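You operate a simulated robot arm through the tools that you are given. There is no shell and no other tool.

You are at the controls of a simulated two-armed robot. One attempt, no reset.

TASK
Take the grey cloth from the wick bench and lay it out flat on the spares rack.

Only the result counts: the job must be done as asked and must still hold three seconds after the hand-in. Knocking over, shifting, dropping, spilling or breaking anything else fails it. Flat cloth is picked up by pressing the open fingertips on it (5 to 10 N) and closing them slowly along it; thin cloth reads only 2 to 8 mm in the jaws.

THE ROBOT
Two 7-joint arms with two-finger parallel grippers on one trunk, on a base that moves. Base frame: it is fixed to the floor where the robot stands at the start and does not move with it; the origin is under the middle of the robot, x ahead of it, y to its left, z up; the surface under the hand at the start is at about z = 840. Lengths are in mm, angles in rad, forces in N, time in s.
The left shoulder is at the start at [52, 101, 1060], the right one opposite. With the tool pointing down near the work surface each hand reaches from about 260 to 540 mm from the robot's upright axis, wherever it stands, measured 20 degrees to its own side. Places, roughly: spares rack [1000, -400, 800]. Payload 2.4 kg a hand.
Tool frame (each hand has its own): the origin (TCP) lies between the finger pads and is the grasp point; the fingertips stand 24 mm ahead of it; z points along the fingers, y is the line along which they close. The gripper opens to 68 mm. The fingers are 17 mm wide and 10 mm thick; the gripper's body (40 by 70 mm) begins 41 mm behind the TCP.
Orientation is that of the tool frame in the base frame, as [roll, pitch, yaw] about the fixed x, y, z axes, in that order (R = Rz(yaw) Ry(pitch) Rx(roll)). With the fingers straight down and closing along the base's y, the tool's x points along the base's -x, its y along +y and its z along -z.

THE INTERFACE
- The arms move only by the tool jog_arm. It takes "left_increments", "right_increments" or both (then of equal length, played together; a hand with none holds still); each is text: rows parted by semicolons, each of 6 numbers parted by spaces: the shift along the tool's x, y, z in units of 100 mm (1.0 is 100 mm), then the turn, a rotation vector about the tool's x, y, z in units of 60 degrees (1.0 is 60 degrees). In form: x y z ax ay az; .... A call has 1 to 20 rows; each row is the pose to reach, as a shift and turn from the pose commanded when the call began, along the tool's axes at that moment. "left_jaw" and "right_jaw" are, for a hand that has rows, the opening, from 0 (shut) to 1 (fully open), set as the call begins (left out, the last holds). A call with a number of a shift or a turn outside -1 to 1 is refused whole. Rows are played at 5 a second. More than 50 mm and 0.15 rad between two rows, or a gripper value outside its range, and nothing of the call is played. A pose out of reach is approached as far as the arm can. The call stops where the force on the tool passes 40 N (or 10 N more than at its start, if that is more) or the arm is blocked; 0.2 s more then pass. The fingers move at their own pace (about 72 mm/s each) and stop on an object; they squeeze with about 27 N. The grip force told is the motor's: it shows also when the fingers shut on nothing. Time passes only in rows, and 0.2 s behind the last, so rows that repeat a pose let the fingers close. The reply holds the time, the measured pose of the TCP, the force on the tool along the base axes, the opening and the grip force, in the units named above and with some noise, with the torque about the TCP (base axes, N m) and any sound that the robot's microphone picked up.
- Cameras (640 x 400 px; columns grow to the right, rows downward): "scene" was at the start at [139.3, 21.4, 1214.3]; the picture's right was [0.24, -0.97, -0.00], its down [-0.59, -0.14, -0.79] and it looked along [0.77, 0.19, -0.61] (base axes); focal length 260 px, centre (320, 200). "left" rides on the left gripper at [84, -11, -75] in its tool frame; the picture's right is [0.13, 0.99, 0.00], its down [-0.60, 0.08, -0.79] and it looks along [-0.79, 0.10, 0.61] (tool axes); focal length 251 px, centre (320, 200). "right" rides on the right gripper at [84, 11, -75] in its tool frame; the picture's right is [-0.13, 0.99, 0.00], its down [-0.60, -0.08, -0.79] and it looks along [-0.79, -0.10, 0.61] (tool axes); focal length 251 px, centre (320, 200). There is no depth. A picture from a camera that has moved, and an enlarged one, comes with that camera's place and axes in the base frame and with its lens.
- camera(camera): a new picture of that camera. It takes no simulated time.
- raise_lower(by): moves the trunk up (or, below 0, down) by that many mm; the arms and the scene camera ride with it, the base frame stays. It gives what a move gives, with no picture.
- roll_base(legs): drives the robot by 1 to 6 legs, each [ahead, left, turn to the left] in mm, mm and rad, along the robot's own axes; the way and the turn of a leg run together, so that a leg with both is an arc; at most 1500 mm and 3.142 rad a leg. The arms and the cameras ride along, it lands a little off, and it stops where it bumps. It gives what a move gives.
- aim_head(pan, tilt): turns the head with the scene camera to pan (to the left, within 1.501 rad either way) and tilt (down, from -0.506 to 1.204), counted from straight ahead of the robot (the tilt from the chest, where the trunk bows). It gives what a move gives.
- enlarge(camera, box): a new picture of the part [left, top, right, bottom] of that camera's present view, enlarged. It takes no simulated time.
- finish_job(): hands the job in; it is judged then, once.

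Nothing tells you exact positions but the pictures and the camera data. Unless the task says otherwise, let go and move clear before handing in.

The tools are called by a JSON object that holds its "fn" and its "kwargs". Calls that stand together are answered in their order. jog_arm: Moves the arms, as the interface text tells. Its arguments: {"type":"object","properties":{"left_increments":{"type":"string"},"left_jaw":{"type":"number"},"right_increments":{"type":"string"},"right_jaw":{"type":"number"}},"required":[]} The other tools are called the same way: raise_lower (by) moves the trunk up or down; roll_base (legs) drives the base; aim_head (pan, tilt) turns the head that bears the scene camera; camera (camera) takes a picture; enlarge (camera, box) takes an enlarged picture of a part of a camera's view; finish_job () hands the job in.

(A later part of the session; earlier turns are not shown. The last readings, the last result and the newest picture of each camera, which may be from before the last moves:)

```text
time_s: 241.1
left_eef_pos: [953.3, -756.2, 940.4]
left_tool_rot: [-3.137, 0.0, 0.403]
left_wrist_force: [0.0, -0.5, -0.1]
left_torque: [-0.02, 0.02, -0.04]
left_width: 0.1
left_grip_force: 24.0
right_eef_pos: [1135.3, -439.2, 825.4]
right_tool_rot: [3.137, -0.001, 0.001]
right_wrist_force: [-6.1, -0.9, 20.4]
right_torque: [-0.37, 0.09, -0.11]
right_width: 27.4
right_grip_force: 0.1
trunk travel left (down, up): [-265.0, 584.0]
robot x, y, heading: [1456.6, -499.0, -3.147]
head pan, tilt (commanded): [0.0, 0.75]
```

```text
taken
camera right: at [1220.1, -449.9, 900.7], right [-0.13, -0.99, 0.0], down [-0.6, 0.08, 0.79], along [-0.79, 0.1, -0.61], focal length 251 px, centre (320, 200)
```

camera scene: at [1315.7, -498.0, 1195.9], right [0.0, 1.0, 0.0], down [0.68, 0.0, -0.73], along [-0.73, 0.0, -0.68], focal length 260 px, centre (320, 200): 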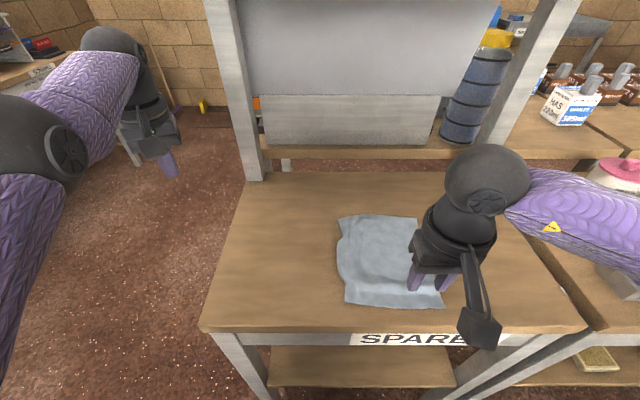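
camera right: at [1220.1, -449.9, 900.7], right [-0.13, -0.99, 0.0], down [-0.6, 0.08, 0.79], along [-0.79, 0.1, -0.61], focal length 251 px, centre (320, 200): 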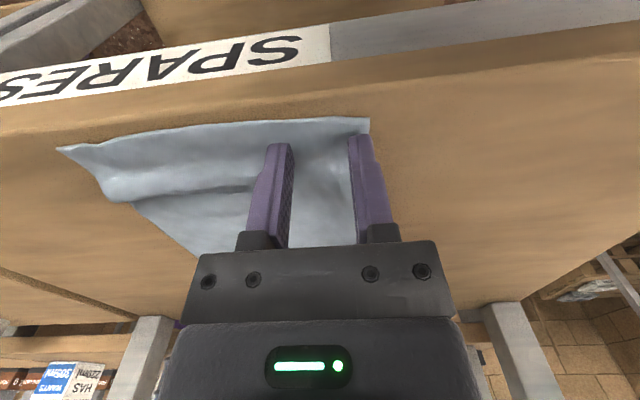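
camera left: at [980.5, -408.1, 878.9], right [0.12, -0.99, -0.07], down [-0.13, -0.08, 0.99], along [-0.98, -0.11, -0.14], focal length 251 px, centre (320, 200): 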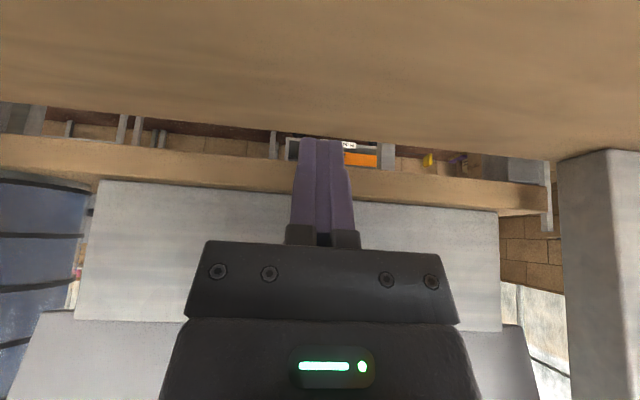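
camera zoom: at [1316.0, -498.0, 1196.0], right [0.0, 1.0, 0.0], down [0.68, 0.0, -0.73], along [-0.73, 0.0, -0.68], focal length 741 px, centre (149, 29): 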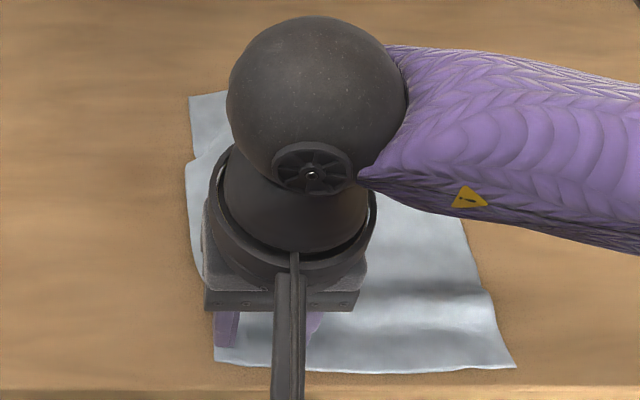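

Lifting off and moving aside to inspect.

{"fn": "jog_arm", "kwargs": {"right_increments": "0 0 -0.02 0 0 0; 0 0 -0.1 0 0 0; 0 0 -0.4 0 0 0; 0 -0.3 -0.6 0 0 0; 0 -0.7 -0.6 0 0 0; 0 -1 -0.6 0 0 0"}}

{"fn": "jog_arm", "kwargs": {"right_increments": "0 -0.4 -0.1 0 0 0; 0 -0.8 -0.2 0 0 0; 0 -1 -0.3 0 0 0"}}

{"fn": "enlarge", "kwargs": {"camera": "scene", "box": [290, 190, 490, 340]}}

{"fn": "camera", "kwargs": {"camera": "scene"}}

```text
time_s: 242.5
left_eef_pos: [952.7, -754.9, 940.1]
left_tool_rot: [-3.138, 0.003, 0.402]
left_wrist_force: [-0.2, -0.4, 0.6]
left_torque: [0.03, 0.02, 0.01]
left_width: 0.2
left_grip_force: 24.0
right_eef_pos: [1132.8, -338.8, 883.4]
right_tool_rot: [3.138, -0.001, 0.001]
right_wrist_force: [0.7, 0.2, 0.6]
right_torque: [0.02, -0.02, -0.06]
right_width: 27.3
right_grip_force: 0.1
trunk travel left (down, up): [-265.0, 584.0]
robot x, y, heading: [1454.8, -497.1, -3.137]
head pan, tilt (commanded): [0.0, 0.75]
```

```text
time_s: 243.3
left_eef_pos: [952.7, -756.2, 939.9]
left_tool_rot: [-3.137, 0.0, 0.403]
left_wrist_force: [0.4, -0.2, 1.2]
left_torque: [-0.01, -0.01, 0.0]
left_width: 0.1
left_grip_force: 23.6
right_eef_pos: [1131.9, -238.8, 917.3]
right_tool_rot: [3.139, 0.0, 0.002]
right_wrist_force: [0.3, 0.2, 0.3]
right_torque: [0.03, 0.02, 0.01]
right_width: 26.9
right_grip_force: 0.1
trunk travel left (down, up): [-265.0, 584.0]
robot x, y, heading: [1454.8, -496.9, -3.135]
head pan, tilt (commanded): [0.0, 0.75]
```

```text
2.67 times, centred on (390, 265) of scene
camera zoom: at [1315.8, -497.7, 1196.0], right [0.0, 1.0, 0.0], down [0.68, 0.0, -0.73], along [-0.73, 0.0, -0.68], focal length 692 px, centre (133, 27)
```

zoom: 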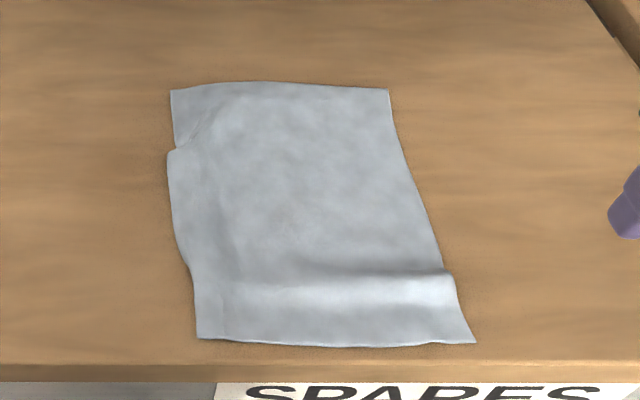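

```text
taken
camera scene: at [1315.8, -497.7, 1196.0], right [0.0, 1.0, 0.0], down [0.68, 0.0, -0.73], along [-0.73, 0.0, -0.68], focal length 260 px, centre (320, 200)
```

scene: 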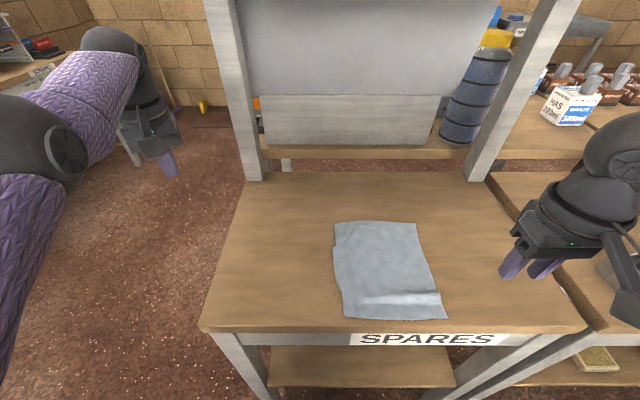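

Nearly flat now: only a low ridge near the right of the hem and a small notch at the left far side remain, from about 8–10 mm of slack. I'll take it up by pressing the far-right corner and drawing it forward slightly with the right hand.

{"fn": "jog_arm", "kwargs": {"right_increments": "-0.3 0.1 0.1 0 0 0; -0.6 0.2 0.2 0 0 0; -0.9 0.4 0.3 0 0 0; -0.9 0.4 0.3 0 0 0", "right_jaw": 0.25}}

{"fn": "jog_arm", "kwargs": {"right_increments": "-0.3 0.15 0.1 0 0 0; -0.6 0.35 0.2 0 0 0; -0.7 0.39 0.3 0 0 0; -0.7 0.39 0.3 0 0 0"}}

{"fn": "camera", "kwargs": {"camera": "right"}}

```text
time_s: 244.3
left_eef_pos: [953.1, -756.7, 939.4]
left_tool_rot: [-3.139, 0.0, 0.402]
left_wrist_force: [0.3, -0.1, 0.4]
left_torque: [0.0, 0.02, 0.0]
left_width: 0.1
left_grip_force: 23.5
right_eef_pos: [1041.5, -280.1, 883.4]
right_tool_rot: [3.141, -0.001, 0.0]
right_wrist_force: [-0.3, 0.2, -0.5]
right_torque: [-0.03, -0.02, -0.03]
right_width: 16.8
right_grip_force: 0.0
trunk travel left (down, up): [-265.0, 584.0]
robot x, y, heading: [1454.2, -500.9, -3.135]
head pan, tilt (commanded): [0.0, 0.75]
```

```text
time_s: 245.3
left_eef_pos: [952.8, -757.1, 941.0]
left_tool_rot: [-3.137, 0.002, 0.404]
left_wrist_force: [1.1, -0.8, -0.3]
left_torque: [0.02, -0.01, -0.05]
left_width: 0.0
left_grip_force: 23.7
right_eef_pos: [971.0, -317.4, 855.1]
right_tool_rot: [3.138, -0.001, -0.001]
right_wrist_force: [-1.0, -0.1, -0.6]
right_torque: [0.0, 0.01, 0.01]
right_width: 16.8
right_grip_force: 0.1
trunk travel left (down, up): [-265.0, 584.0]
robot x, y, heading: [1454.9, -500.4, -3.137]
head pan, tilt (commanded): [0.0, 0.75]
```

```text
taken
camera right: at [1056.6, -327.6, 930.4], right [-0.13, -0.99, 0.0], down [-0.6, 0.08, 0.79], along [-0.79, 0.1, -0.61], focal length 251 px, centre (320, 200)
```

right: 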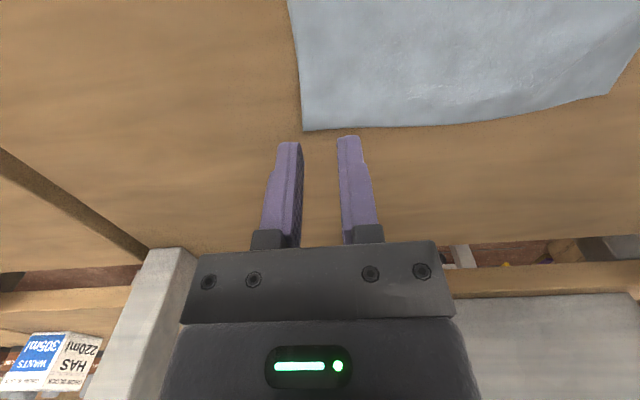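

{"fn": "jog_arm", "kwargs": {"right_increments": "0 0.1 0.05 0 0 0; 0 0.11 0.15 0 0 0; 0 0.11 0.25 0 0 0; 0 0.11 0.28 0 0 0; 0 0.11 0.28 0 0 0"}}

{"fn": "jog_arm", "kwargs": {"right_increments": "0 0 0.008 0 0 0; 0 0 0.008 0 0 0"}}

{"fn": "jog_arm", "kwargs": {"right_increments": "0 0 0.005 0 0 0; 0 0 0.005 0 0 0"}}

```text
time_s: 246.5
left_eef_pos: [952.6, -756.2, 941.2]
left_tool_rot: [-3.137, 0.003, 0.402]
left_wrist_force: [0.1, 0.3, 0.6]
left_torque: [-0.01, -0.01, -0.01]
left_width: 0.1
left_grip_force: 23.4
right_eef_pos: [973.7, -329.3, 827.2]
right_tool_rot: [3.139, 0.0, 0.0]
right_wrist_force: [-0.3, -0.4, -0.2]
right_torque: [-0.01, 0.02, 0.0]
right_width: 17.1
right_grip_force: 0.0
trunk travel left (down, up): [-265.0, 584.0]
robot x, y, heading: [1455.0, -499.8, -3.142]
head pan, tilt (commanded): [0.0, 0.75]
```

```text
time_s: 247.1
left_eef_pos: [952.3, -755.4, 940.8]
left_tool_rot: [-3.137, 0.002, 0.402]
left_wrist_force: [-1.3, -0.1, -0.7]
left_torque: [-0.02, -0.01, 0.0]
left_width: 0.0
left_grip_force: 23.7
right_eef_pos: [973.2, -328.9, 827.1]
right_tool_rot: [3.138, 0.001, 0.001]
right_wrist_force: [0.3, 0.3, 0.2]
right_torque: [0.01, 0.0, -0.01]
right_width: 17.0
right_grip_force: 0.0
trunk travel left (down, up): [-265.0, 584.0]
robot x, y, heading: [1455.8, -496.7, -3.142]
head pan, tilt (commanded): [0.0, 0.75]
```

```text
time_s: 247.7
left_eef_pos: [952.4, -756.9, 939.8]
left_tool_rot: [-3.138, 0.002, 0.404]
left_wrist_force: [0.0, 0.0, 0.3]
left_torque: [0.03, 0.01, 0.0]
left_width: 0.0
left_grip_force: 23.6
right_eef_pos: [973.5, -329.3, 827.1]
right_tool_rot: [3.137, 0.001, 0.0]
right_wrist_force: [0.6, -0.4, 0.4]
right_torque: [-0.02, -0.03, -0.02]
right_width: 16.7
right_grip_force: 0.1
trunk travel left (down, up): [-265.0, 584.0]
robot x, y, heading: [1454.6, -499.2, -3.136]
head pan, tilt (commanded): [0.0, 0.75]
```

{"fn": "jog_arm", "kwargs": {"right_increments": "0 0 0.006 0 0 0; 0 0 0.006 0 0 0"}}

{"fn": "jog_arm", "kwargs": {"right_increments": "0 0 0.005 0 0 0; 0 0 0.005 0 0 0"}}

{"fn": "jog_arm", "kwargs": {"right_increments": "0 0 0.004 0 0 0; 0 0 0.004 0 0 0"}}

```text
time_s: 248.3
left_eef_pos: [953.0, -756.7, 940.6]
left_tool_rot: [-3.139, 0.003, 0.403]
left_wrist_force: [0.7, 0.0, 0.2]
left_torque: [0.01, -0.05, 0.01]
left_width: 0.0
left_grip_force: 23.5
right_eef_pos: [974.0, -329.9, 826.4]
right_tool_rot: [3.137, 0.001, 0.0]
right_wrist_force: [0.0, 0.3, 2.7]
right_torque: [0.0, 0.02, 0.02]
right_width: 17.3
right_grip_force: 0.0
trunk travel left (down, up): [-265.0, 584.0]
robot x, y, heading: [1459.5, -501.6, -3.141]
head pan, tilt (commanded): [0.0, 0.75]
```

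```text
time_s: 248.9
left_eef_pos: [952.6, -757.2, 940.2]
left_tool_rot: [-3.135, 0.002, 0.406]
left_wrist_force: [1.0, 0.2, 1.1]
left_torque: [0.04, 0.02, 0.02]
left_width: 0.0
left_grip_force: 23.6
right_eef_pos: [973.1, -329.7, 824.9]
right_tool_rot: [3.136, 0.001, 0.001]
right_wrist_force: [-2.2, -1.0, 8.4]
right_torque: [0.07, 0.06, 0.02]
right_width: 17.0
right_grip_force: 0.0
trunk travel left (down, up): [-265.0, 584.0]
robot x, y, heading: [1452.8, -498.2, -3.137]
head pan, tilt (commanded): [0.0, 0.75]
```

```text
time_s: 249.5
left_eef_pos: [952.6, -757.1, 941.9]
left_tool_rot: [-3.136, 0.005, 0.404]
left_wrist_force: [1.3, -0.3, 0.0]
left_torque: [0.01, -0.03, 0.0]
left_width: 0.0
left_grip_force: 23.9
right_eef_pos: [973.9, -329.7, 826.1]
right_tool_rot: [3.139, 0.001, 0.0]
right_wrist_force: [-4.9, 0.5, 15.5]
right_torque: [0.16, 0.15, 0.06]
right_width: 17.3
right_grip_force: 0.1
trunk travel left (down, up): [-265.0, 584.0]
robot x, y, heading: [1456.4, -500.1, -3.137]
head pan, tilt (commanded): [0.0, 0.75]
```

Contact made. Drawing the far-right corner forward 10 mm.

{"fn": "jog_arm", "kwargs": {"right_increments": "-0.02 0 -0.002 0 0 0; -0.05 0 -0.003 0 0 0; -0.08 0 -0.003 0 0 0; -0.11 0 -0.003 0 0 0; -0.11 0 -0.003 0 0 0"}}

{"fn": "enlarge", "kwargs": {"camera": "scene", "box": [290, 190, 490, 340]}}

```text
time_s: 250.7
left_eef_pos: [954.0, -756.7, 940.9]
left_tool_rot: [-3.136, 0.003, 0.406]
left_wrist_force: [-0.2, -0.8, -0.8]
left_torque: [0.0, 0.01, -0.01]
left_width: 0.0
left_grip_force: 23.8
right_eef_pos: [962.7, -329.5, 826.4]
right_tool_rot: [3.139, 0.002, 0.0]
right_wrist_force: [3.9, -0.3, 11.4]
right_torque: [0.06, -0.04, -0.04]
right_width: 16.5
right_grip_force: 0.1
trunk travel left (down, up): [-265.0, 584.0]
robot x, y, heading: [1452.6, -498.4, -3.137]
head pan, tilt (commanded): [0.0, 0.75]
```

```text
2.67 times, centred on (390, 265) of scene
camera zoom: at [1316.9, -498.2, 1196.1], right [0.0, 1.0, 0.0], down [0.68, 0.0, -0.73], along [-0.73, 0.0, -0.68], focal length 692 px, centre (133, 27)
```

zoom: 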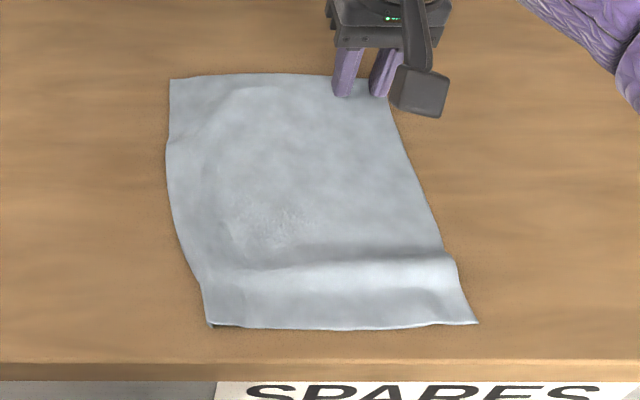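

The left notch has opened out nicely. The remaining ridge near the hem needs about 10 mm taken up: I'll use wide-open jaws at the hem's middle and draw it gently back.

{"fn": "jog_arm", "kwargs": {"right_increments": "0 0 -0.03 0 0 0; 0 0 -0.2 0 0 0; 0.2 0 -0.5 0 0 0; 0.5 0.2 -0.5 0 0 0; 0.9 0.4 -0.5 0 0 0"}}

{"fn": "jog_arm", "kwargs": {"right_increments": "0.35 0.05 0 0 0 0; 0.7 0.13 0 0 0 0; 0.78 0.13 0.2 0 0 0; 0.78 0.13 0.4 0 0 0; 0.78 0.13 0.46 0 0 0; 0.78 0.13 0.46 0 0 0", "right_jaw": 1.0}}

{"fn": "camera", "kwargs": {"camera": "right"}}

{"fn": "enlarge", "kwargs": {"camera": "scene", "box": [290, 190, 490, 340]}}

```text
time_s: 251.9
left_eef_pos: [952.6, -757.7, 940.8]
left_tool_rot: [-3.138, 0.002, 0.404]
left_wrist_force: [0.2, 0.2, -0.1]
left_torque: [0.01, -0.01, 0.01]
left_width: 0.0
left_grip_force: 24.0
right_eef_pos: [1053.1, -366.5, 875.5]
right_tool_rot: [3.137, -0.002, -0.001]
right_wrist_force: [0.3, 1.3, -0.9]
right_torque: [0.01, -0.03, 0.03]
right_width: 17.1
right_grip_force: 0.0
trunk travel left (down, up): [-265.0, 584.0]
robot x, y, heading: [1451.6, -495.5, -3.143]
head pan, tilt (commanded): [0.0, 0.75]
```

```text
time_s: 253.3
left_eef_pos: [952.1, -756.6, 940.5]
left_tool_rot: [-3.137, 0.001, 0.404]
left_wrist_force: [0.2, 0.0, 0.4]
left_torque: [0.02, -0.02, 0.01]
left_width: 0.0
left_grip_force: 23.0
right_eef_pos: [1130.6, -382.5, 828.0]
right_tool_rot: [3.138, -0.002, 0.0]
right_wrist_force: [-0.2, 0.7, -0.2]
right_torque: [0.0, 0.0, 0.01]
right_width: 67.8
right_grip_force: 0.0
trunk travel left (down, up): [-265.0, 584.0]
robot x, y, heading: [1454.2, -500.2, -3.142]
head pan, tilt (commanded): [0.0, 0.75]
```

```text
taken
camera right: at [1216.5, -392.5, 903.3], right [-0.13, -0.99, 0.0], down [-0.6, 0.08, 0.79], along [-0.79, 0.1, -0.61], focal length 251 px, centre (320, 200)
```

right: 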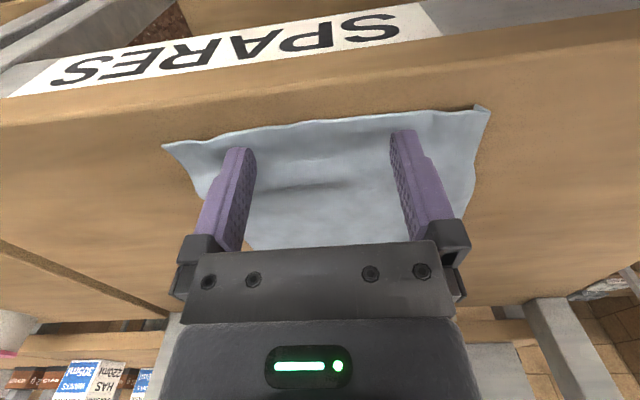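

```text
2.67 times, centred on (390, 265) of scene
camera zoom: at [1315.7, -497.8, 1196.0], right [0.0, 1.0, 0.0], down [0.68, 0.0, -0.73], along [-0.73, 0.0, -0.68], focal length 692 px, centre (133, 27)
```

zoom: 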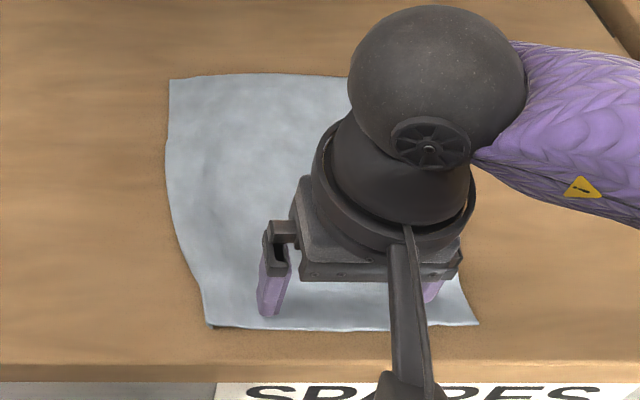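

Wide jaws are centred on the hem. Pressing down in small steps, then drawing back.

{"fn": "jog_arm", "kwargs": {"right_increments": "0 0 0.012 0 0 0; 0 0 0.018 0 0 0; 0 0 0.018 0 0 0"}}

{"fn": "jog_arm", "kwargs": {"right_increments": "0 0 0.005 0 0 0; 0 0 0.005 0 0 0"}}

{"fn": "jog_arm", "kwargs": {"right_increments": "0 0 0.004 0 0 0; 0 0 0.004 0 0 0"}}

```text
time_s: 254.1
left_eef_pos: [953.4, -756.4, 941.2]
left_tool_rot: [-3.137, 0.002, 0.404]
left_wrist_force: [0.7, -0.5, -0.4]
left_torque: [0.01, 0.02, 0.02]
left_width: 0.0
left_grip_force: 24.1
right_eef_pos: [1130.1, -381.7, 827.9]
right_tool_rot: [3.139, 0.002, -0.001]
right_wrist_force: [0.2, 0.9, 1.2]
right_torque: [-0.01, 0.05, -0.01]
right_width: 68.3
right_grip_force: 0.0
trunk travel left (down, up): [-265.0, 584.0]
robot x, y, heading: [1454.9, -497.5, -3.142]
head pan, tilt (commanded): [0.0, 0.75]
```

```text
time_s: 254.7
left_eef_pos: [953.3, -756.5, 941.1]
left_tool_rot: [-3.139, 0.001, 0.404]
left_wrist_force: [-0.2, -1.0, -0.1]
left_torque: [-0.01, -0.01, 0.01]
left_width: 0.2
left_grip_force: 23.7
right_eef_pos: [1131.0, -381.8, 827.9]
right_tool_rot: [3.138, 0.0, 0.0]
right_wrist_force: [0.1, -0.1, -0.3]
right_torque: [0.0, -0.02, 0.06]
right_width: 68.1
right_grip_force: 0.0
trunk travel left (down, up): [-265.0, 584.0]
robot x, y, heading: [1453.2, -496.5, -3.138]
head pan, tilt (commanded): [0.0, 0.75]
```

```text
time_s: 255.3
left_eef_pos: [953.1, -757.4, 941.2]
left_tool_rot: [-3.138, 0.002, 0.403]
left_wrist_force: [0.5, 0.2, -0.6]
left_torque: [0.01, 0.03, 0.02]
left_width: 0.0
left_grip_force: 23.2
right_eef_pos: [1130.7, -383.4, 826.8]
right_tool_rot: [3.138, 0.0, -0.002]
right_wrist_force: [0.4, 0.5, -0.2]
right_torque: [0.01, -0.02, 0.03]
right_width: 68.2
right_grip_force: 0.0
trunk travel left (down, up): [-265.0, 584.0]
robot x, y, heading: [1453.4, -499.8, -3.136]
head pan, tilt (commanded): [0.0, 0.75]
```

{"fn": "jog_arm", "kwargs": {"right_increments": "0 0 0.006 0 0 0; 0 0 0.006 0 0 0"}}

{"fn": "jog_arm", "kwargs": {"right_increments": "0 0 0.005 0 0 0; 0 0 0.005 0 0 0"}}

{"fn": "jog_arm", "kwargs": {"right_increments": "0 0 0.004 0 0 0; 0 0 0.004 0 0 0"}}

```text
time_s: 255.9
left_eef_pos: [952.2, -755.7, 940.0]
left_tool_rot: [-3.139, 0.002, 0.403]
left_wrist_force: [-0.2, 0.2, -0.5]
left_torque: [-0.01, -0.01, 0.02]
left_width: 0.0
left_grip_force: 23.7
right_eef_pos: [1130.6, -382.1, 826.1]
right_tool_rot: [3.138, 0.001, 0.001]
right_wrist_force: [0.0, 0.8, 1.3]
right_torque: [0.02, 0.01, -0.01]
right_width: 67.8
right_grip_force: 0.1
trunk travel left (down, up): [-265.0, 584.0]
robot x, y, heading: [1451.7, -496.9, -3.139]
head pan, tilt (commanded): [0.0, 0.75]
```

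```text
time_s: 256.5
left_eef_pos: [952.7, -755.3, 940.3]
left_tool_rot: [-3.137, 0.003, 0.402]
left_wrist_force: [-0.2, -0.2, 0.5]
left_torque: [-0.03, -0.01, 0.0]
left_width: 0.0
left_grip_force: 23.7
right_eef_pos: [1130.4, -382.5, 825.0]
right_tool_rot: [3.139, 0.0, 0.0]
right_wrist_force: [-0.4, -0.3, 3.7]
right_torque: [0.1, 0.02, 0.05]
right_width: 67.8
right_grip_force: 0.1
trunk travel left (down, up): [-265.0, 584.0]
robot x, y, heading: [1453.2, -499.3, -3.137]
head pan, tilt (commanded): [0.0, 0.75]
```

```text
time_s: 257.1
left_eef_pos: [952.8, -756.5, 939.9]
left_tool_rot: [-3.134, 0.001, 0.404]
left_wrist_force: [1.1, -0.1, 0.6]
left_torque: [0.02, 0.03, 0.0]
left_width: 0.3
left_grip_force: 23.6
right_eef_pos: [1130.8, -383.3, 825.4]
right_tool_rot: [3.138, 0.0, 0.001]
right_wrist_force: [-1.1, 0.4, 3.9]
right_torque: [0.09, -0.01, 0.01]
right_width: 67.8
right_grip_force: 0.0
trunk travel left (down, up): [-265.0, 584.0]
robot x, y, heading: [1453.1, -497.9, -3.145]
head pan, tilt (commanded): [0.0, 0.75]
```

{"fn": "jog_arm", "kwargs": {"right_increments": "0 0 0.002 0.004 0 0; 0 0 0.003 0.004 0 0"}}

```text
time_s: 257.7
left_eef_pos: [952.1, -756.7, 941.6]
left_tool_rot: [-3.137, 0.003, 0.403]
left_wrist_force: [0.0, -0.7, 0.5]
left_torque: [-0.02, 0.01, -0.02]
left_width: 0.1
left_grip_force: 23.7
right_eef_pos: [1130.7, -380.9, 825.6]
right_tool_rot: [-3.141, 0.002, -0.001]
right_wrist_force: [-4.9, 3.0, 17.0]
right_torque: [0.02, 0.03, 0.0]
right_width: 67.9
right_grip_force: 0.0
trunk travel left (down, up): [-265.0, 584.0]
robot x, y, heading: [1452.0, -499.5, -3.137]
head pan, tilt (commanded): [0.0, 0.75]
```

Balanced on both tips. Drawing the hem back 10 mm.

{"fn": "jog_arm", "kwargs": {"right_increments": "0.02 0 -0.002 0 0 0; 0.04 0 -0.003 0 0 0; 0.06 0 -0.003 0 0 0; 0.08 0 -0.003 0 0 0; 0.1 0 -0.003 0 0 0; 0.1 0 -0.003 0 0 0"}}

{"fn": "camera", "kwargs": {"camera": "right"}}

{"fn": "enlarge", "kwargs": {"camera": "scene", "box": [290, 190, 490, 340]}}

```text
time_s: 259.1
left_eef_pos: [952.4, -756.5, 940.0]
left_tool_rot: [-3.136, 0.003, 0.405]
left_wrist_force: [0.3, 0.8, -0.3]
left_torque: [0.01, -0.02, 0.02]
left_width: 0.0
left_grip_force: 23.5
right_eef_pos: [1140.9, -383.3, 825.7]
right_tool_rot: [-3.141, 0.0, 0.0]
right_wrist_force: [-8.4, -1.2, 26.8]
right_torque: [-0.14, 0.09, -0.07]
right_width: 68.0
right_grip_force: 0.1
trunk travel left (down, up): [-265.0, 584.0]
robot x, y, heading: [1454.6, -501.9, -3.136]
head pan, tilt (commanded): [0.0, 0.75]
```

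```text
taken
camera right: at [1226.8, -393.3, 900.2], right [-0.13, -0.99, 0.0], down [-0.6, 0.08, 0.79], along [-0.79, 0.1, -0.61], focal length 251 px, centre (320, 200)
```

right: 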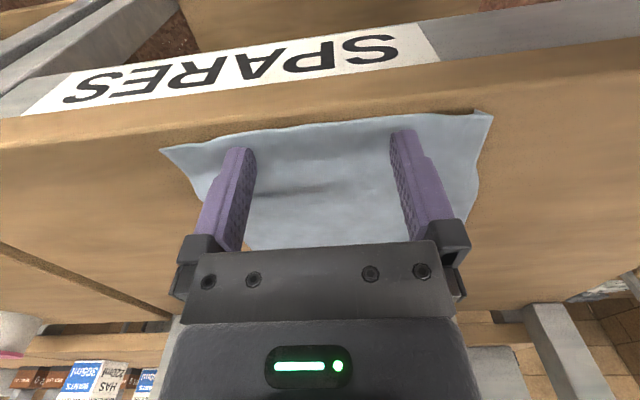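

```text
2.67 times, centred on (390, 265) of scene
camera zoom: at [1316.1, -498.4, 1196.1], right [0.0, 1.0, 0.0], down [0.68, 0.0, -0.73], along [-0.73, 0.0, -0.68], focal length 692 px, centre (133, 27)
```

zoom: 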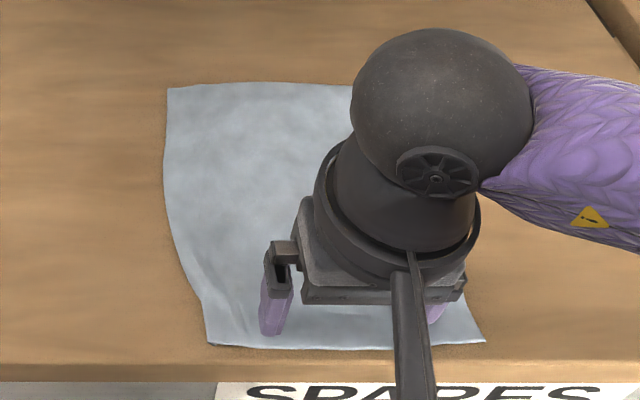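

{"fn": "jog_arm", "kwargs": {"right_increments": "0 0 -0.02 0 0 0; 0 0 -0.1 0 0 0; 0 0 -0.4 0 0 0; 0 -0.3 -0.6 0 0 0; 0 -0.7 -0.6 0 0 0; 0 -1 -0.6 0 0 0"}}

{"fn": "jog_arm", "kwargs": {"right_increments": "0 -0.4 -0.1 0 0 0; 0 -0.8 -0.2 0 0 0"}}

{"fn": "enlarge", "kwargs": {"camera": "scene", "box": [310, 200, 470, 330]}}

{"fn": "camera", "kwargs": {"camera": "right"}}

```text
time_s: 260.5
left_eef_pos: [952.8, -756.3, 940.5]
left_tool_rot: [-3.138, 0.001, 0.403]
left_wrist_force: [0.3, 0.3, 0.0]
left_torque: [0.02, -0.02, -0.02]
left_width: 0.0
left_grip_force: 23.9
right_eef_pos: [1141.1, -284.1, 885.6]
right_tool_rot: [3.141, 0.001, 0.004]
right_wrist_force: [0.2, 0.2, 0.1]
right_torque: [0.01, -0.02, 0.01]
right_width: 67.9
right_grip_force: 0.0
trunk travel left (down, up): [-265.0, 584.0]
robot x, y, heading: [1454.4, -498.4, -3.143]
head pan, tilt (commanded): [0.0, 0.75]
```

```text
time_s: 261.1
left_eef_pos: [953.3, -756.0, 941.1]
left_tool_rot: [-3.138, 0.0, 0.405]
left_wrist_force: [0.5, 0.2, -0.1]
left_torque: [0.01, 0.02, -0.02]
left_width: 0.0
left_grip_force: 23.2
right_eef_pos: [1140.6, -204.8, 905.9]
right_tool_rot: [3.14, 0.002, 0.0]
right_wrist_force: [-0.7, 0.2, 0.0]
right_torque: [0.02, -0.01, 0.02]
right_width: 68.1
right_grip_force: 0.1
trunk travel left (down, up): [-265.0, 584.0]
robot x, y, heading: [1453.7, -498.2, -3.139]
head pan, tilt (commanded): [0.0, 0.75]
```

```text
3.08 times, centred on (390, 265) of scene
camera zoom: at [1315.8, -497.6, 1196.0], right [0.0, 1.0, 0.0], down [0.68, 0.0, -0.73], along [-0.73, 0.0, -0.68], focal length 798 px, centre (105, 0)
```

zoom: 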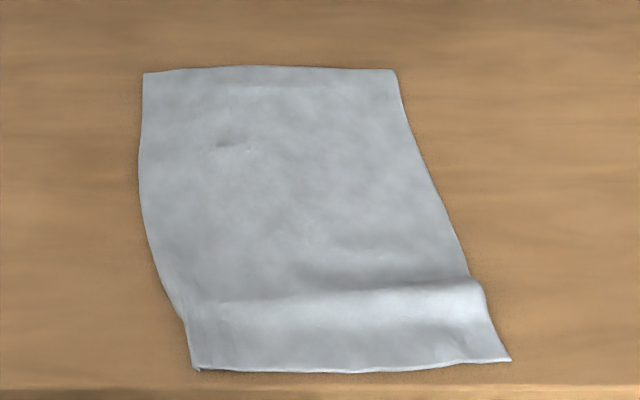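

```text
taken
camera right: at [1225.9, -215.3, 981.5], right [-0.13, -0.99, 0.0], down [-0.6, 0.08, 0.79], along [-0.79, 0.1, -0.61], focal length 251 px, centre (320, 200)
```

right: 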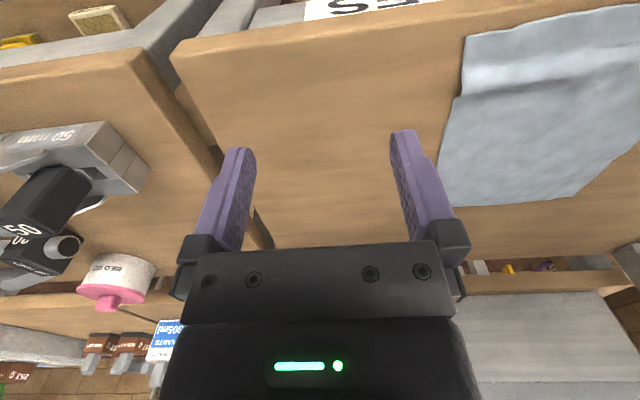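

The cloth is in good shape with just a low ridge by the hem. To finish it properly I want both hands, so I'll back off into open floor and free the left arm's stretched posture there.

{"fn": "roll_base", "kwargs": {"legs": [[-350, 0, 0]]}}

{"fn": "jog_arm", "kwargs": {"left_increments": "0 0 0 0 0 0.14; 0 0 0 0 0 0.28; 0 0 0 0 0 0.42; 0 0 0 0 0 0.56; 0 0 0 0 0 0.7; 0 0 0 0 0 0.84; 0 0 0 0 0 0.98; 0 0 0 0 0 0.98"}}

{"fn": "jog_arm", "kwargs": {"left_increments": "0 0 0 0 0 0.14; 0 0 0 0 0 0.28; 0 0 0 0 0 0.42; 0 0 0 0 0 0.56; 0 0 0 0 0 0.56"}}

{"fn": "aim_head", "kwargs": {"pan": 0.4, "tilt": 0.6}}

{"fn": "camera", "kwargs": {"camera": "scene"}}

```text
time_s: 263.4
left_eef_pos: [1305.4, -755.1, 940.7]
left_tool_rot: [-3.139, 0.001, 0.402]
left_wrist_force: [0.0, 1.3, -0.1]
left_torque: [0.01, 0.03, 0.0]
left_width: 0.1
left_grip_force: 23.8
right_eef_pos: [1493.3, -204.8, 906.2]
right_tool_rot: [3.14, 0.0, -0.001]
right_wrist_force: [-1.0, 0.0, 0.0]
right_torque: [-0.03, -0.01, 0.02]
right_width: 68.1
right_grip_force: 0.0
trunk travel left (down, up): [-265.0, 584.0]
robot x, y, heading: [1806.7, -498.4, -3.14]
head pan, tilt (commanded): [0.0, 0.75]
```

```text
time_s: 265.1
left_eef_pos: [1305.0, -754.5, 941.4]
left_tool_rot: [-3.141, 0.005, -0.625]
left_wrist_force: [0.3, 0.0, -0.3]
left_torque: [0.0, 0.03, 0.0]
left_width: 0.0
left_grip_force: 23.5
right_eef_pos: [1493.5, -204.4, 906.5]
right_tool_rot: [-3.142, -0.001, -0.001]
right_wrist_force: [0.2, 0.0, 0.0]
right_torque: [-0.02, 0.01, 0.0]
right_width: 68.0
right_grip_force: 0.0
trunk travel left (down, up): [-265.0, 584.0]
robot x, y, heading: [1805.6, -498.6, -3.137]
head pan, tilt (commanded): [0.0, 0.75]
```

```text
time_s: 266.4
left_eef_pos: [1305.3, -755.3, 939.8]
left_tool_rot: [3.139, 0.004, -1.214]
left_wrist_force: [0.6, -0.5, 0.5]
left_torque: [-0.01, -0.03, 0.0]
left_width: 0.0
left_grip_force: 23.3
right_eef_pos: [1493.4, -203.9, 906.7]
right_tool_rot: [3.141, 0.0, -0.001]
right_wrist_force: [0.1, -0.7, 0.4]
right_torque: [0.03, 0.01, -0.01]
right_width: 67.9
right_grip_force: 0.0
trunk travel left (down, up): [-265.0, 584.0]
robot x, y, heading: [1808.6, -500.7, -3.138]
head pan, tilt (commanded): [0.0, 0.75]
```

```text
time_s: 267.2
left_eef_pos: [1304.5, -754.3, 940.0]
left_tool_rot: [3.139, 0.004, -1.21]
left_wrist_force: [0.1, -0.8, 1.0]
left_torque: [0.03, 0.01, 0.01]
left_width: 0.0
left_grip_force: 23.9
right_eef_pos: [1493.5, -204.0, 906.4]
right_tool_rot: [3.141, 0.0, 0.0]
right_wrist_force: [-0.3, -0.8, -0.9]
right_torque: [-0.01, -0.03, -0.01]
right_width: 67.9
right_grip_force: 0.0
trunk travel left (down, up): [-265.0, 584.0]
robot x, y, heading: [1806.7, -499.5, -3.142]
head pan, tilt (commanded): [0.4, 0.6]
```

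```text
taken
camera scene: at [1670.0, -531.2, 1208.8], right [-0.39, 0.92, 0.0], down [0.52, 0.22, -0.82], along [-0.76, -0.32, -0.57], focal length 260 px, centre (320, 200)
```

scene: 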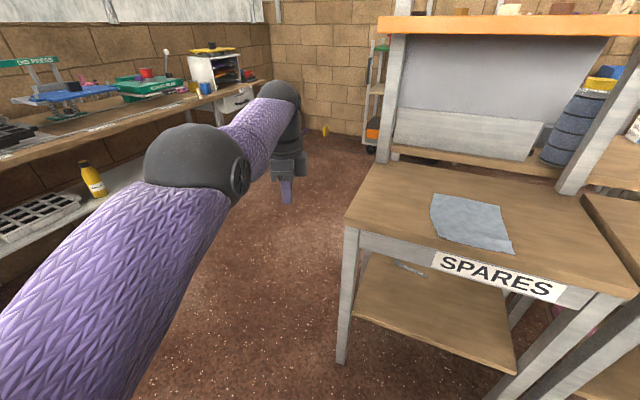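

The wrist now turns freely in this posture. I'll try pulling the left hand straight back from here.

{"fn": "jog_arm", "kwargs": {"left_increments": "0.07 -0.19 0 0 0 0; 0.14 -0.38 0 0 0 0; 0.21 -0.56 0 0 0 0; 0.28 -0.75 0 0 0 0; 0.28 -0.75 0 0 0 0"}}

{"fn": "camera", "kwargs": {"camera": "scene"}}

```text
time_s: 268.4
left_eef_pos: [1309.9, -776.0, 949.3]
left_tool_rot: [3.139, 0.003, -1.21]
left_wrist_force: [-0.2, 0.3, -0.1]
left_torque: [0.02, -0.02, 0.0]
left_width: 0.0
left_grip_force: 24.0
left hand out of reach, approached as far as the arm can: row 1, 2, 3, 4, 5
right_eef_pos: [1493.0, -203.4, 906.4]
right_tool_rot: [-3.141, 0.002, -0.001]
right_wrist_force: [0.9, -0.2, 0.4]
right_torque: [0.0, -0.04, 0.02]
right_width: 68.1
right_grip_force: 0.0
trunk travel left (down, up): [-265.0, 584.0]
robot x, y, heading: [1805.9, -496.5, -3.144]
head pan, tilt (commanded): [0.4, 0.6]
```

```text
taken
camera scene: at [1670.1, -531.3, 1208.8], right [-0.39, 0.92, 0.0], down [0.52, 0.22, -0.82], along [-0.76, -0.32, -0.57], focal length 260 px, centre (320, 200)
```

scene: 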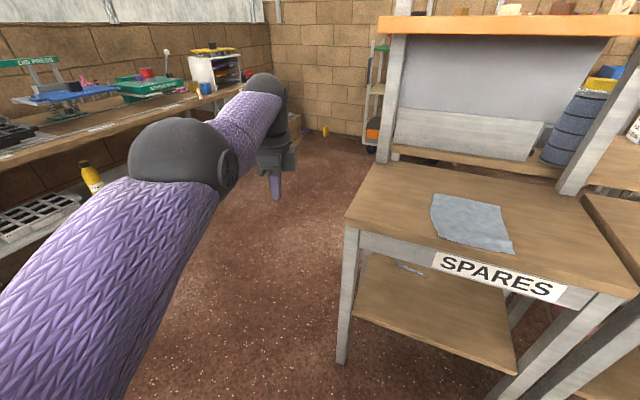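

{"fn": "jog_arm", "kwargs": {"left_increments": "0 0 0 0 0 0.14; 0 0 0 0 0 0.28; 0 0 0 0 0 0.42; 0 0 0 0 0 0.56; 0 0 0 0 0 0.7; 0 0 0 0 0 0.84; 0 0 0 0 0 0.98; 0 0 0 0 0 0.98"}}

{"fn": "camera", "kwargs": {"camera": "scene"}}

```text
time_s: 270.2
left_eef_pos: [1310.5, -773.4, 950.8]
left_tool_rot: [3.135, 0.001, -2.242]
left_wrist_force: [0.0, -0.1, 0.1]
left_torque: [0.01, 0.0, -0.01]
left_width: 0.0
left_grip_force: 23.2
right_eef_pos: [1493.6, -203.3, 907.1]
right_tool_rot: [3.14, 0.001, 0.0]
right_wrist_force: [-0.5, 0.1, -0.2]
right_torque: [-0.03, -0.02, 0.02]
right_width: 68.2
right_grip_force: 0.0
trunk travel left (down, up): [-265.0, 584.0]
robot x, y, heading: [1807.1, -498.2, -3.142]
head pan, tilt (commanded): [0.4, 0.6]
```

```text
taken
camera scene: at [1670.1, -531.3, 1208.8], right [-0.39, 0.92, 0.0], down [0.52, 0.22, -0.82], along [-0.76, -0.32, -0.57], focal length 260 px, centre (320, 200)
```

scene: 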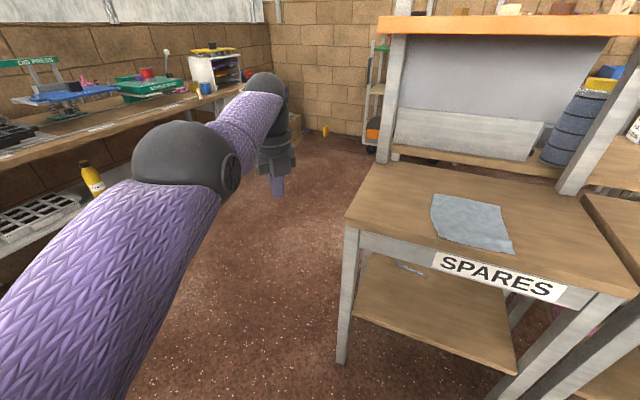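

The left arm stays stretched, so I'll leave it parked in open space and finish with the right hand. Pressing straight down on the ridge should push its slack out; first I return to the table.

{"fn": "roll_base", "kwargs": {"legs": [[300, 0, 0]]}}

{"fn": "aim_head", "kwargs": {"pan": -0.2, "tilt": 0.9}}

{"fn": "camera", "kwargs": {"camera": "scene"}}

```text
time_s: 272.2
left_eef_pos: [1020.1, -769.2, 951.2]
left_tool_rot: [3.137, 0.001, -2.245]
left_wrist_force: [0.3, 0.1, -0.4]
left_torque: [0.0, 0.01, -0.03]
left_width: 0.0
left_grip_force: 23.3
right_eef_pos: [1206.0, -202.0, 905.9]
right_tool_rot: [3.141, 0.0, -0.008]
right_wrist_force: [0.0, -0.5, 0.6]
right_torque: [-0.02, 0.0, 0.0]
right_width: 68.3
right_grip_force: 0.1
trunk travel left (down, up): [-265.0, 584.0]
robot x, y, heading: [1519.9, -495.0, 3.139]
head pan, tilt (commanded): [0.4, 0.6]
```

```text
time_s: 273.2
left_eef_pos: [1020.5, -769.9, 951.4]
left_tool_rot: [3.137, -0.001, -2.243]
left_wrist_force: [0.5, 0.5, 0.1]
left_torque: [0.03, -0.03, 0.03]
left_width: 0.1
left_grip_force: 23.9
right_eef_pos: [1206.6, -200.8, 906.8]
right_tool_rot: [-3.141, 0.002, -0.007]
right_wrist_force: [0.1, 0.1, -0.3]
right_torque: [0.01, 0.01, 0.02]
right_width: 68.1
right_grip_force: 0.1
trunk travel left (down, up): [-265.0, 584.0]
robot x, y, heading: [1519.4, -495.5, 3.132]
head pan, tilt (commanded): [-0.201, 0.901]
```

```text
taken
camera scene: at [1388.7, -480.5, 1184.1], right [0.2, 0.98, 0.0], down [0.77, -0.16, -0.62], along [-0.61, 0.13, -0.78], focal length 260 px, centre (320, 200)
```

scene: 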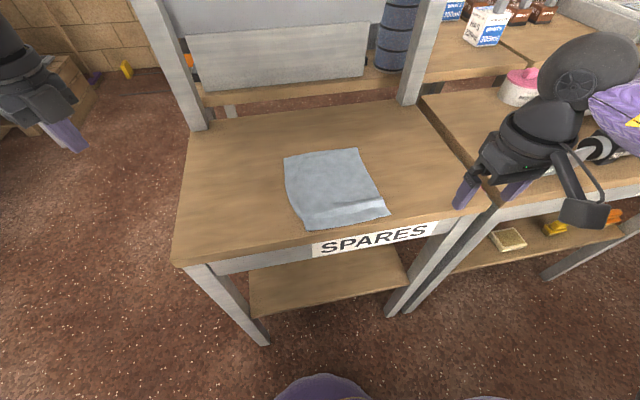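

{"fn": "roll_base", "kwargs": {"legs": [[60, 0, 0]]}}

{"fn": "enlarge", "kwargs": {"camera": "scene", "box": [240, 140, 440, 290]}}

```text
time_s: 274.2
left_eef_pos: [960.0, -769.0, 951.3]
left_tool_rot: [3.136, -0.001, -2.243]
left_wrist_force: [1.0, 0.4, 0.7]
left_torque: [0.02, 0.0, 0.03]
left_width: 0.3
left_grip_force: 23.9
right_eef_pos: [1146.5, -201.2, 906.4]
right_tool_rot: [3.142, 0.0, -0.009]
right_wrist_force: [-0.4, 0.2, 0.2]
right_torque: [0.02, -0.02, -0.01]
right_width: 68.0
right_grip_force: 0.0
trunk travel left (down, up): [-265.0, 584.0]
robot x, y, heading: [1456.6, -495.9, 3.131]
head pan, tilt (commanded): [-0.201, 0.901]
```

```text
2.67 times, centred on (340, 215) of scene
camera zoom: at [1328.8, -480.0, 1184.0], right [0.21, 0.98, 0.0], down [0.77, -0.16, -0.62], along [-0.61, 0.13, -0.78], focal length 692 px, centre (267, 160)
```

zoom: 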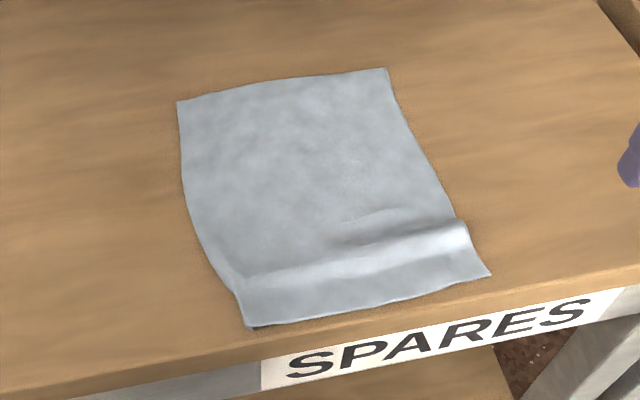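

Now I'll bring the right hand over the middle of the cloth with wide jaws, to slide the whole cloth about 15 mm further from the deck edge.

{"fn": "jog_arm", "kwargs": {"right_increments": "-0.1 0.3 0 0 0 0; -0.2 0.6 0 0 0 0; -0.4 0.95 0 0 0 0; -0.4 0.95 0 0 0 0"}}

{"fn": "jog_arm", "kwargs": {"right_increments": "-0.2 0.4 0.1 0 0 0; -0.35 0.75 0.25 0 0 0; -0.44 0.89 0.5 0 0 0; -0.44 0.89 0.76 0 0 0; -0.44 0.89 0.76 0 0 0"}}

{"fn": "camera", "kwargs": {"camera": "right"}}

```text
time_s: 275.2
left_eef_pos: [959.6, -768.4, 950.5]
left_tool_rot: [3.136, 0.001, -2.244]
left_wrist_force: [-0.3, -0.2, -0.5]
left_torque: [-0.03, 0.01, 0.01]
left_width: 0.0
left_grip_force: 23.8
right_eef_pos: [1106.3, -298.1, 906.6]
right_tool_rot: [3.141, -0.001, -0.01]
right_wrist_force: [-0.1, -0.1, 0.1]
right_torque: [0.0, 0.02, 0.0]
right_width: 68.0
right_grip_force: 0.1
trunk travel left (down, up): [-265.0, 584.0]
robot x, y, heading: [1457.1, -497.9, 3.132]
head pan, tilt (commanded): [-0.201, 0.901]
```

```text
time_s: 276.4
left_eef_pos: [960.4, -769.5, 951.1]
left_tool_rot: [3.136, 0.0, -2.244]
left_wrist_force: [0.0, 0.2, 0.4]
left_torque: [0.03, -0.03, -0.01]
left_width: 0.0
left_grip_force: 23.4
right_eef_pos: [1060.3, -386.3, 829.2]
right_tool_rot: [3.141, 0.001, -0.009]
right_wrist_force: [0.9, -1.3, 0.3]
right_torque: [-0.01, 0.01, -0.01]
right_width: 68.1
right_grip_force: 0.1
trunk travel left (down, up): [-265.0, 584.0]
robot x, y, heading: [1453.4, -496.3, 3.135]
head pan, tilt (commanded): [-0.201, 0.901]
```

```text
taken
camera right: at [1145.5, -397.2, 904.5], right [-0.14, -0.99, 0.0], down [-0.6, 0.08, 0.79], along [-0.79, 0.11, -0.61], focal length 251 px, centre (320, 200)
```

right: 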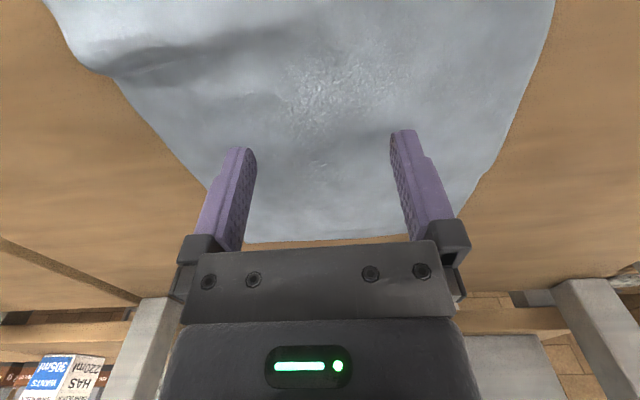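

{"fn": "jog_arm", "kwargs": {"right_increments": "0 0 0.015 0 0 0; 0 0 0.03 0 0 0; 0 0 0.03 0 0 0"}}

{"fn": "jog_arm", "kwargs": {"right_increments": "0 0 0.006 0 0 0; 0 0 0.006 0 0 0"}}

{"fn": "jog_arm", "kwargs": {"right_increments": "0 0 0.005 0 0 0; 0 0 0.005 0 0 0"}}

```text
time_s: 277.2
left_eef_pos: [959.7, -768.9, 950.5]
left_tool_rot: [3.137, 0.0, -2.244]
left_wrist_force: [-0.2, 0.2, 0.7]
left_torque: [-0.03, 0.02, 0.0]
left_width: 0.0
left_grip_force: 23.4
right_eef_pos: [1059.7, -386.1, 826.1]
right_tool_rot: [3.141, 0.0, -0.01]
right_wrist_force: [0.1, -0.3, 0.5]
right_torque: [0.02, 0.01, 0.02]
right_width: 68.0
right_grip_force: 0.1
trunk travel left (down, up): [-265.0, 584.0]
robot x, y, heading: [1458.8, -495.9, 3.139]
head pan, tilt (commanded): [-0.201, 0.901]
```

```text
time_s: 277.8
left_eef_pos: [959.3, -769.7, 952.0]
left_tool_rot: [3.136, -0.001, -2.243]
left_wrist_force: [-0.2, 1.0, -0.4]
left_torque: [0.01, 0.0, 0.01]
left_width: 0.0
left_grip_force: 23.3
right_eef_pos: [1060.2, -384.2, 826.2]
right_tool_rot: [3.141, 0.001, -0.008]
right_wrist_force: [-0.4, 0.5, 0.2]
right_torque: [0.02, 0.0, -0.03]
right_width: 67.9
right_grip_force: 0.1
trunk travel left (down, up): [-265.0, 584.0]
robot x, y, heading: [1459.7, -495.9, 3.137]
head pan, tilt (commanded): [-0.201, 0.901]
```

```text
time_s: 278.4
left_eef_pos: [960.7, -769.4, 951.3]
left_tool_rot: [3.136, 0.001, -2.243]
left_wrist_force: [-1.1, 0.0, 0.0]
left_torque: [0.01, 0.01, 0.04]
left_width: 0.0
left_grip_force: 23.6
right_eef_pos: [1060.4, -384.6, 826.3]
right_tool_rot: [3.142, 0.0, -0.007]
right_wrist_force: [0.6, -0.2, -0.1]
right_torque: [-0.01, -0.04, 0.0]
right_width: 68.0
right_grip_force: 0.1
trunk travel left (down, up): [-265.0, 584.0]
robot x, y, heading: [1457.9, -496.5, 3.137]
head pan, tilt (commanded): [-0.201, 0.901]
```

{"fn": "jog_arm", "kwargs": {"right_increments": "0 0 0.006 0 0 0; 0 0 0.006 0 0 0"}}

{"fn": "jog_arm", "kwargs": {"right_increments": "0 0 0.005 0 0 0; 0 0 0.005 0 0 0"}}

{"fn": "jog_arm", "kwargs": {"right_increments": "0 0 0.003 0 0 0; 0 0 0.003 0 0 0"}}

```text
time_s: 279.0
left_eef_pos: [960.2, -768.5, 951.8]
left_tool_rot: [3.136, 0.002, -2.243]
left_wrist_force: [0.3, 0.3, -0.3]
left_torque: [0.01, 0.01, 0.0]
left_width: 0.0
left_grip_force: 23.4
right_eef_pos: [1061.1, -384.2, 826.0]
right_tool_rot: [3.141, 0.0, -0.009]
right_wrist_force: [-0.4, 0.4, 0.3]
right_torque: [0.03, 0.02, 0.03]
right_width: 67.9
right_grip_force: 0.0
trunk travel left (down, up): [-265.0, 584.0]
robot x, y, heading: [1457.2, -498.9, 3.129]
head pan, tilt (commanded): [-0.201, 0.901]
```

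```text
time_s: 279.6
left_eef_pos: [960.7, -768.4, 950.9]
left_tool_rot: [3.136, -0.001, -2.242]
left_wrist_force: [0.0, 0.9, 0.3]
left_torque: [-0.06, 0.01, -0.01]
left_width: 0.0
left_grip_force: 23.4
right_eef_pos: [1061.6, -385.2, 824.7]
right_tool_rot: [-3.141, 0.001, -0.008]
right_wrist_force: [0.2, -0.8, 0.0]
right_torque: [0.0, 0.0, -0.01]
right_width: 68.0
right_grip_force: 0.1
trunk travel left (down, up): [-265.0, 584.0]
robot x, y, heading: [1458.5, -496.4, 3.135]
head pan, tilt (commanded): [-0.201, 0.901]
```

```text
time_s: 280.2
left_eef_pos: [960.5, -768.6, 950.2]
left_tool_rot: [3.137, 0.0, -2.242]
left_wrist_force: [0.1, 0.0, -0.9]
left_torque: [0.01, -0.03, 0.01]
left_width: 0.0
left_grip_force: 23.3
right_eef_pos: [1061.5, -384.4, 825.6]
right_tool_rot: [-3.141, 0.002, -0.009]
right_wrist_force: [-0.2, 0.0, 3.7]
right_torque: [-0.03, 0.01, -0.03]
right_width: 68.2
right_grip_force: 0.1
trunk travel left (down, up): [-265.0, 584.0]
robot x, y, heading: [1459.7, -498.1, 3.137]
head pan, tilt (commanded): [-0.201, 0.901]
```

Contact at about 4 N. Adding slightly and sliding the cloth forward 15 mm.

{"fn": "jog_arm", "kwargs": {"right_increments": "0 0 0.003 0 0 0; -0.03 0 0.003 0 0 0; -0.06 0 0.003 0 0 0; -0.09 0 0.003 0 0 0; -0.12 0 0.003 0 0 0; -0.15 0 0.003 0 0 0; -0.15 0 0.003 0 0 0"}}

{"fn": "enlarge", "kwargs": {"camera": "scene", "box": [240, 140, 440, 290]}}

```text
time_s: 281.8
left_eef_pos: [961.3, -769.7, 951.4]
left_tool_rot: [3.136, 0.002, -2.244]
left_wrist_force: [0.4, 0.4, -0.6]
left_torque: [0.01, -0.01, -0.01]
left_width: 0.0
left_grip_force: 23.5
right_eef_pos: [1047.9, -383.9, 826.0]
right_tool_rot: [3.141, 0.002, -0.008]
right_wrist_force: [3.4, -0.4, 8.8]
right_torque: [-0.06, -0.07, 0.02]
right_width: 68.1
right_grip_force: 0.0
trunk travel left (down, up): [-265.0, 584.0]
robot x, y, heading: [1458.2, -494.6, 3.133]
head pan, tilt (commanded): [-0.201, 0.901]
```

```text
2.67 times, centred on (340, 215) of scene
camera zoom: at [1330.0, -480.3, 1184.2], right [0.21, 0.98, 0.0], down [0.77, -0.16, -0.62], along [-0.61, 0.13, -0.78], focal length 692 px, centre (267, 160)
```

zoom: 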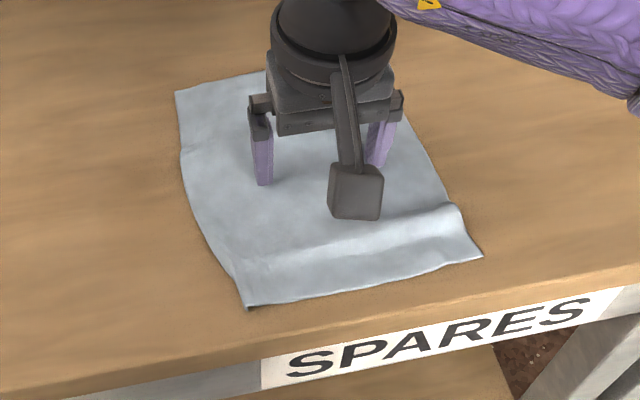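

Slid forward as wanted. Now I'll lift and press straight down on the ridge (crest x≈1111) with wide jaws.

{"fn": "jog_arm", "kwargs": {"right_increments": "0 0 -0.03 0 0 0; 0 0 -0.2 0 0 0; 0.3 -0.15 -0.35 0 0 0; 0.64 -0.29 -0.35 0 0 0; 0.64 -0.29 -0.2 0 0 0; 0.64 -0.29 -0.1 0 0 0; 0.64 -0.29 -0.03 0 0 0"}}

{"fn": "camera", "kwargs": {"camera": "right"}}

{"fn": "enlarge", "kwargs": {"camera": "scene", "box": [240, 140, 440, 290]}}

```text
time_s: 283.4
left_eef_pos: [960.0, -769.5, 950.8]
left_tool_rot: [3.136, -0.001, -2.243]
left_wrist_force: [0.5, -0.4, -0.7]
left_torque: [-0.03, -0.03, 0.01]
left_width: 0.1
left_grip_force: 23.7
right_eef_pos: [1109.3, -357.3, 827.9]
right_tool_rot: [-3.141, 0.0, -0.009]
right_wrist_force: [0.7, 0.6, 0.0]
right_torque: [0.01, -0.03, 0.03]
right_width: 68.1
right_grip_force: 0.1
trunk travel left (down, up): [-265.0, 584.0]
robot x, y, heading: [1462.3, -495.1, 3.136]
head pan, tilt (commanded): [-0.201, 0.901]
```

```text
taken
camera right: at [1195.9, -367.1, 903.0], right [-0.14, -0.99, 0.0], down [-0.6, 0.08, 0.79], along [-0.79, 0.11, -0.61], focal length 251 px, centre (320, 200)
```

right: 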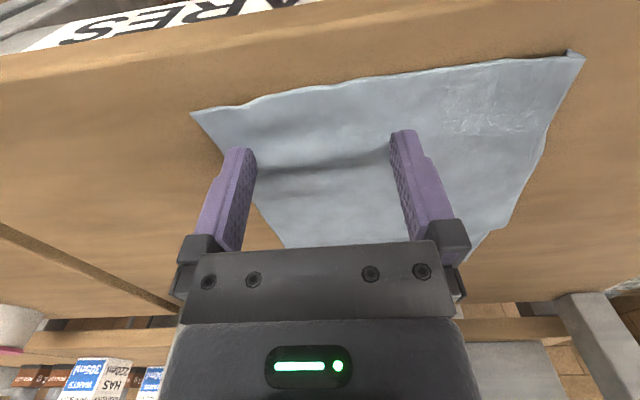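

```text
2.67 times, centred on (340, 215) of scene
camera zoom: at [1329.1, -480.0, 1184.1], right [0.21, 0.98, 0.0], down [0.77, -0.16, -0.62], along [-0.61, 0.13, -0.78], focal length 692 px, centre (267, 160)
```

zoom: 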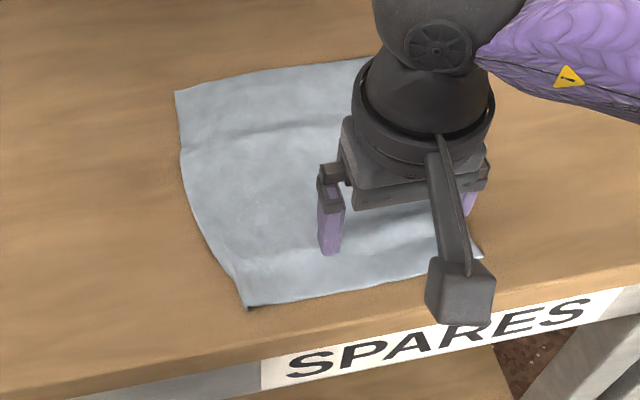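

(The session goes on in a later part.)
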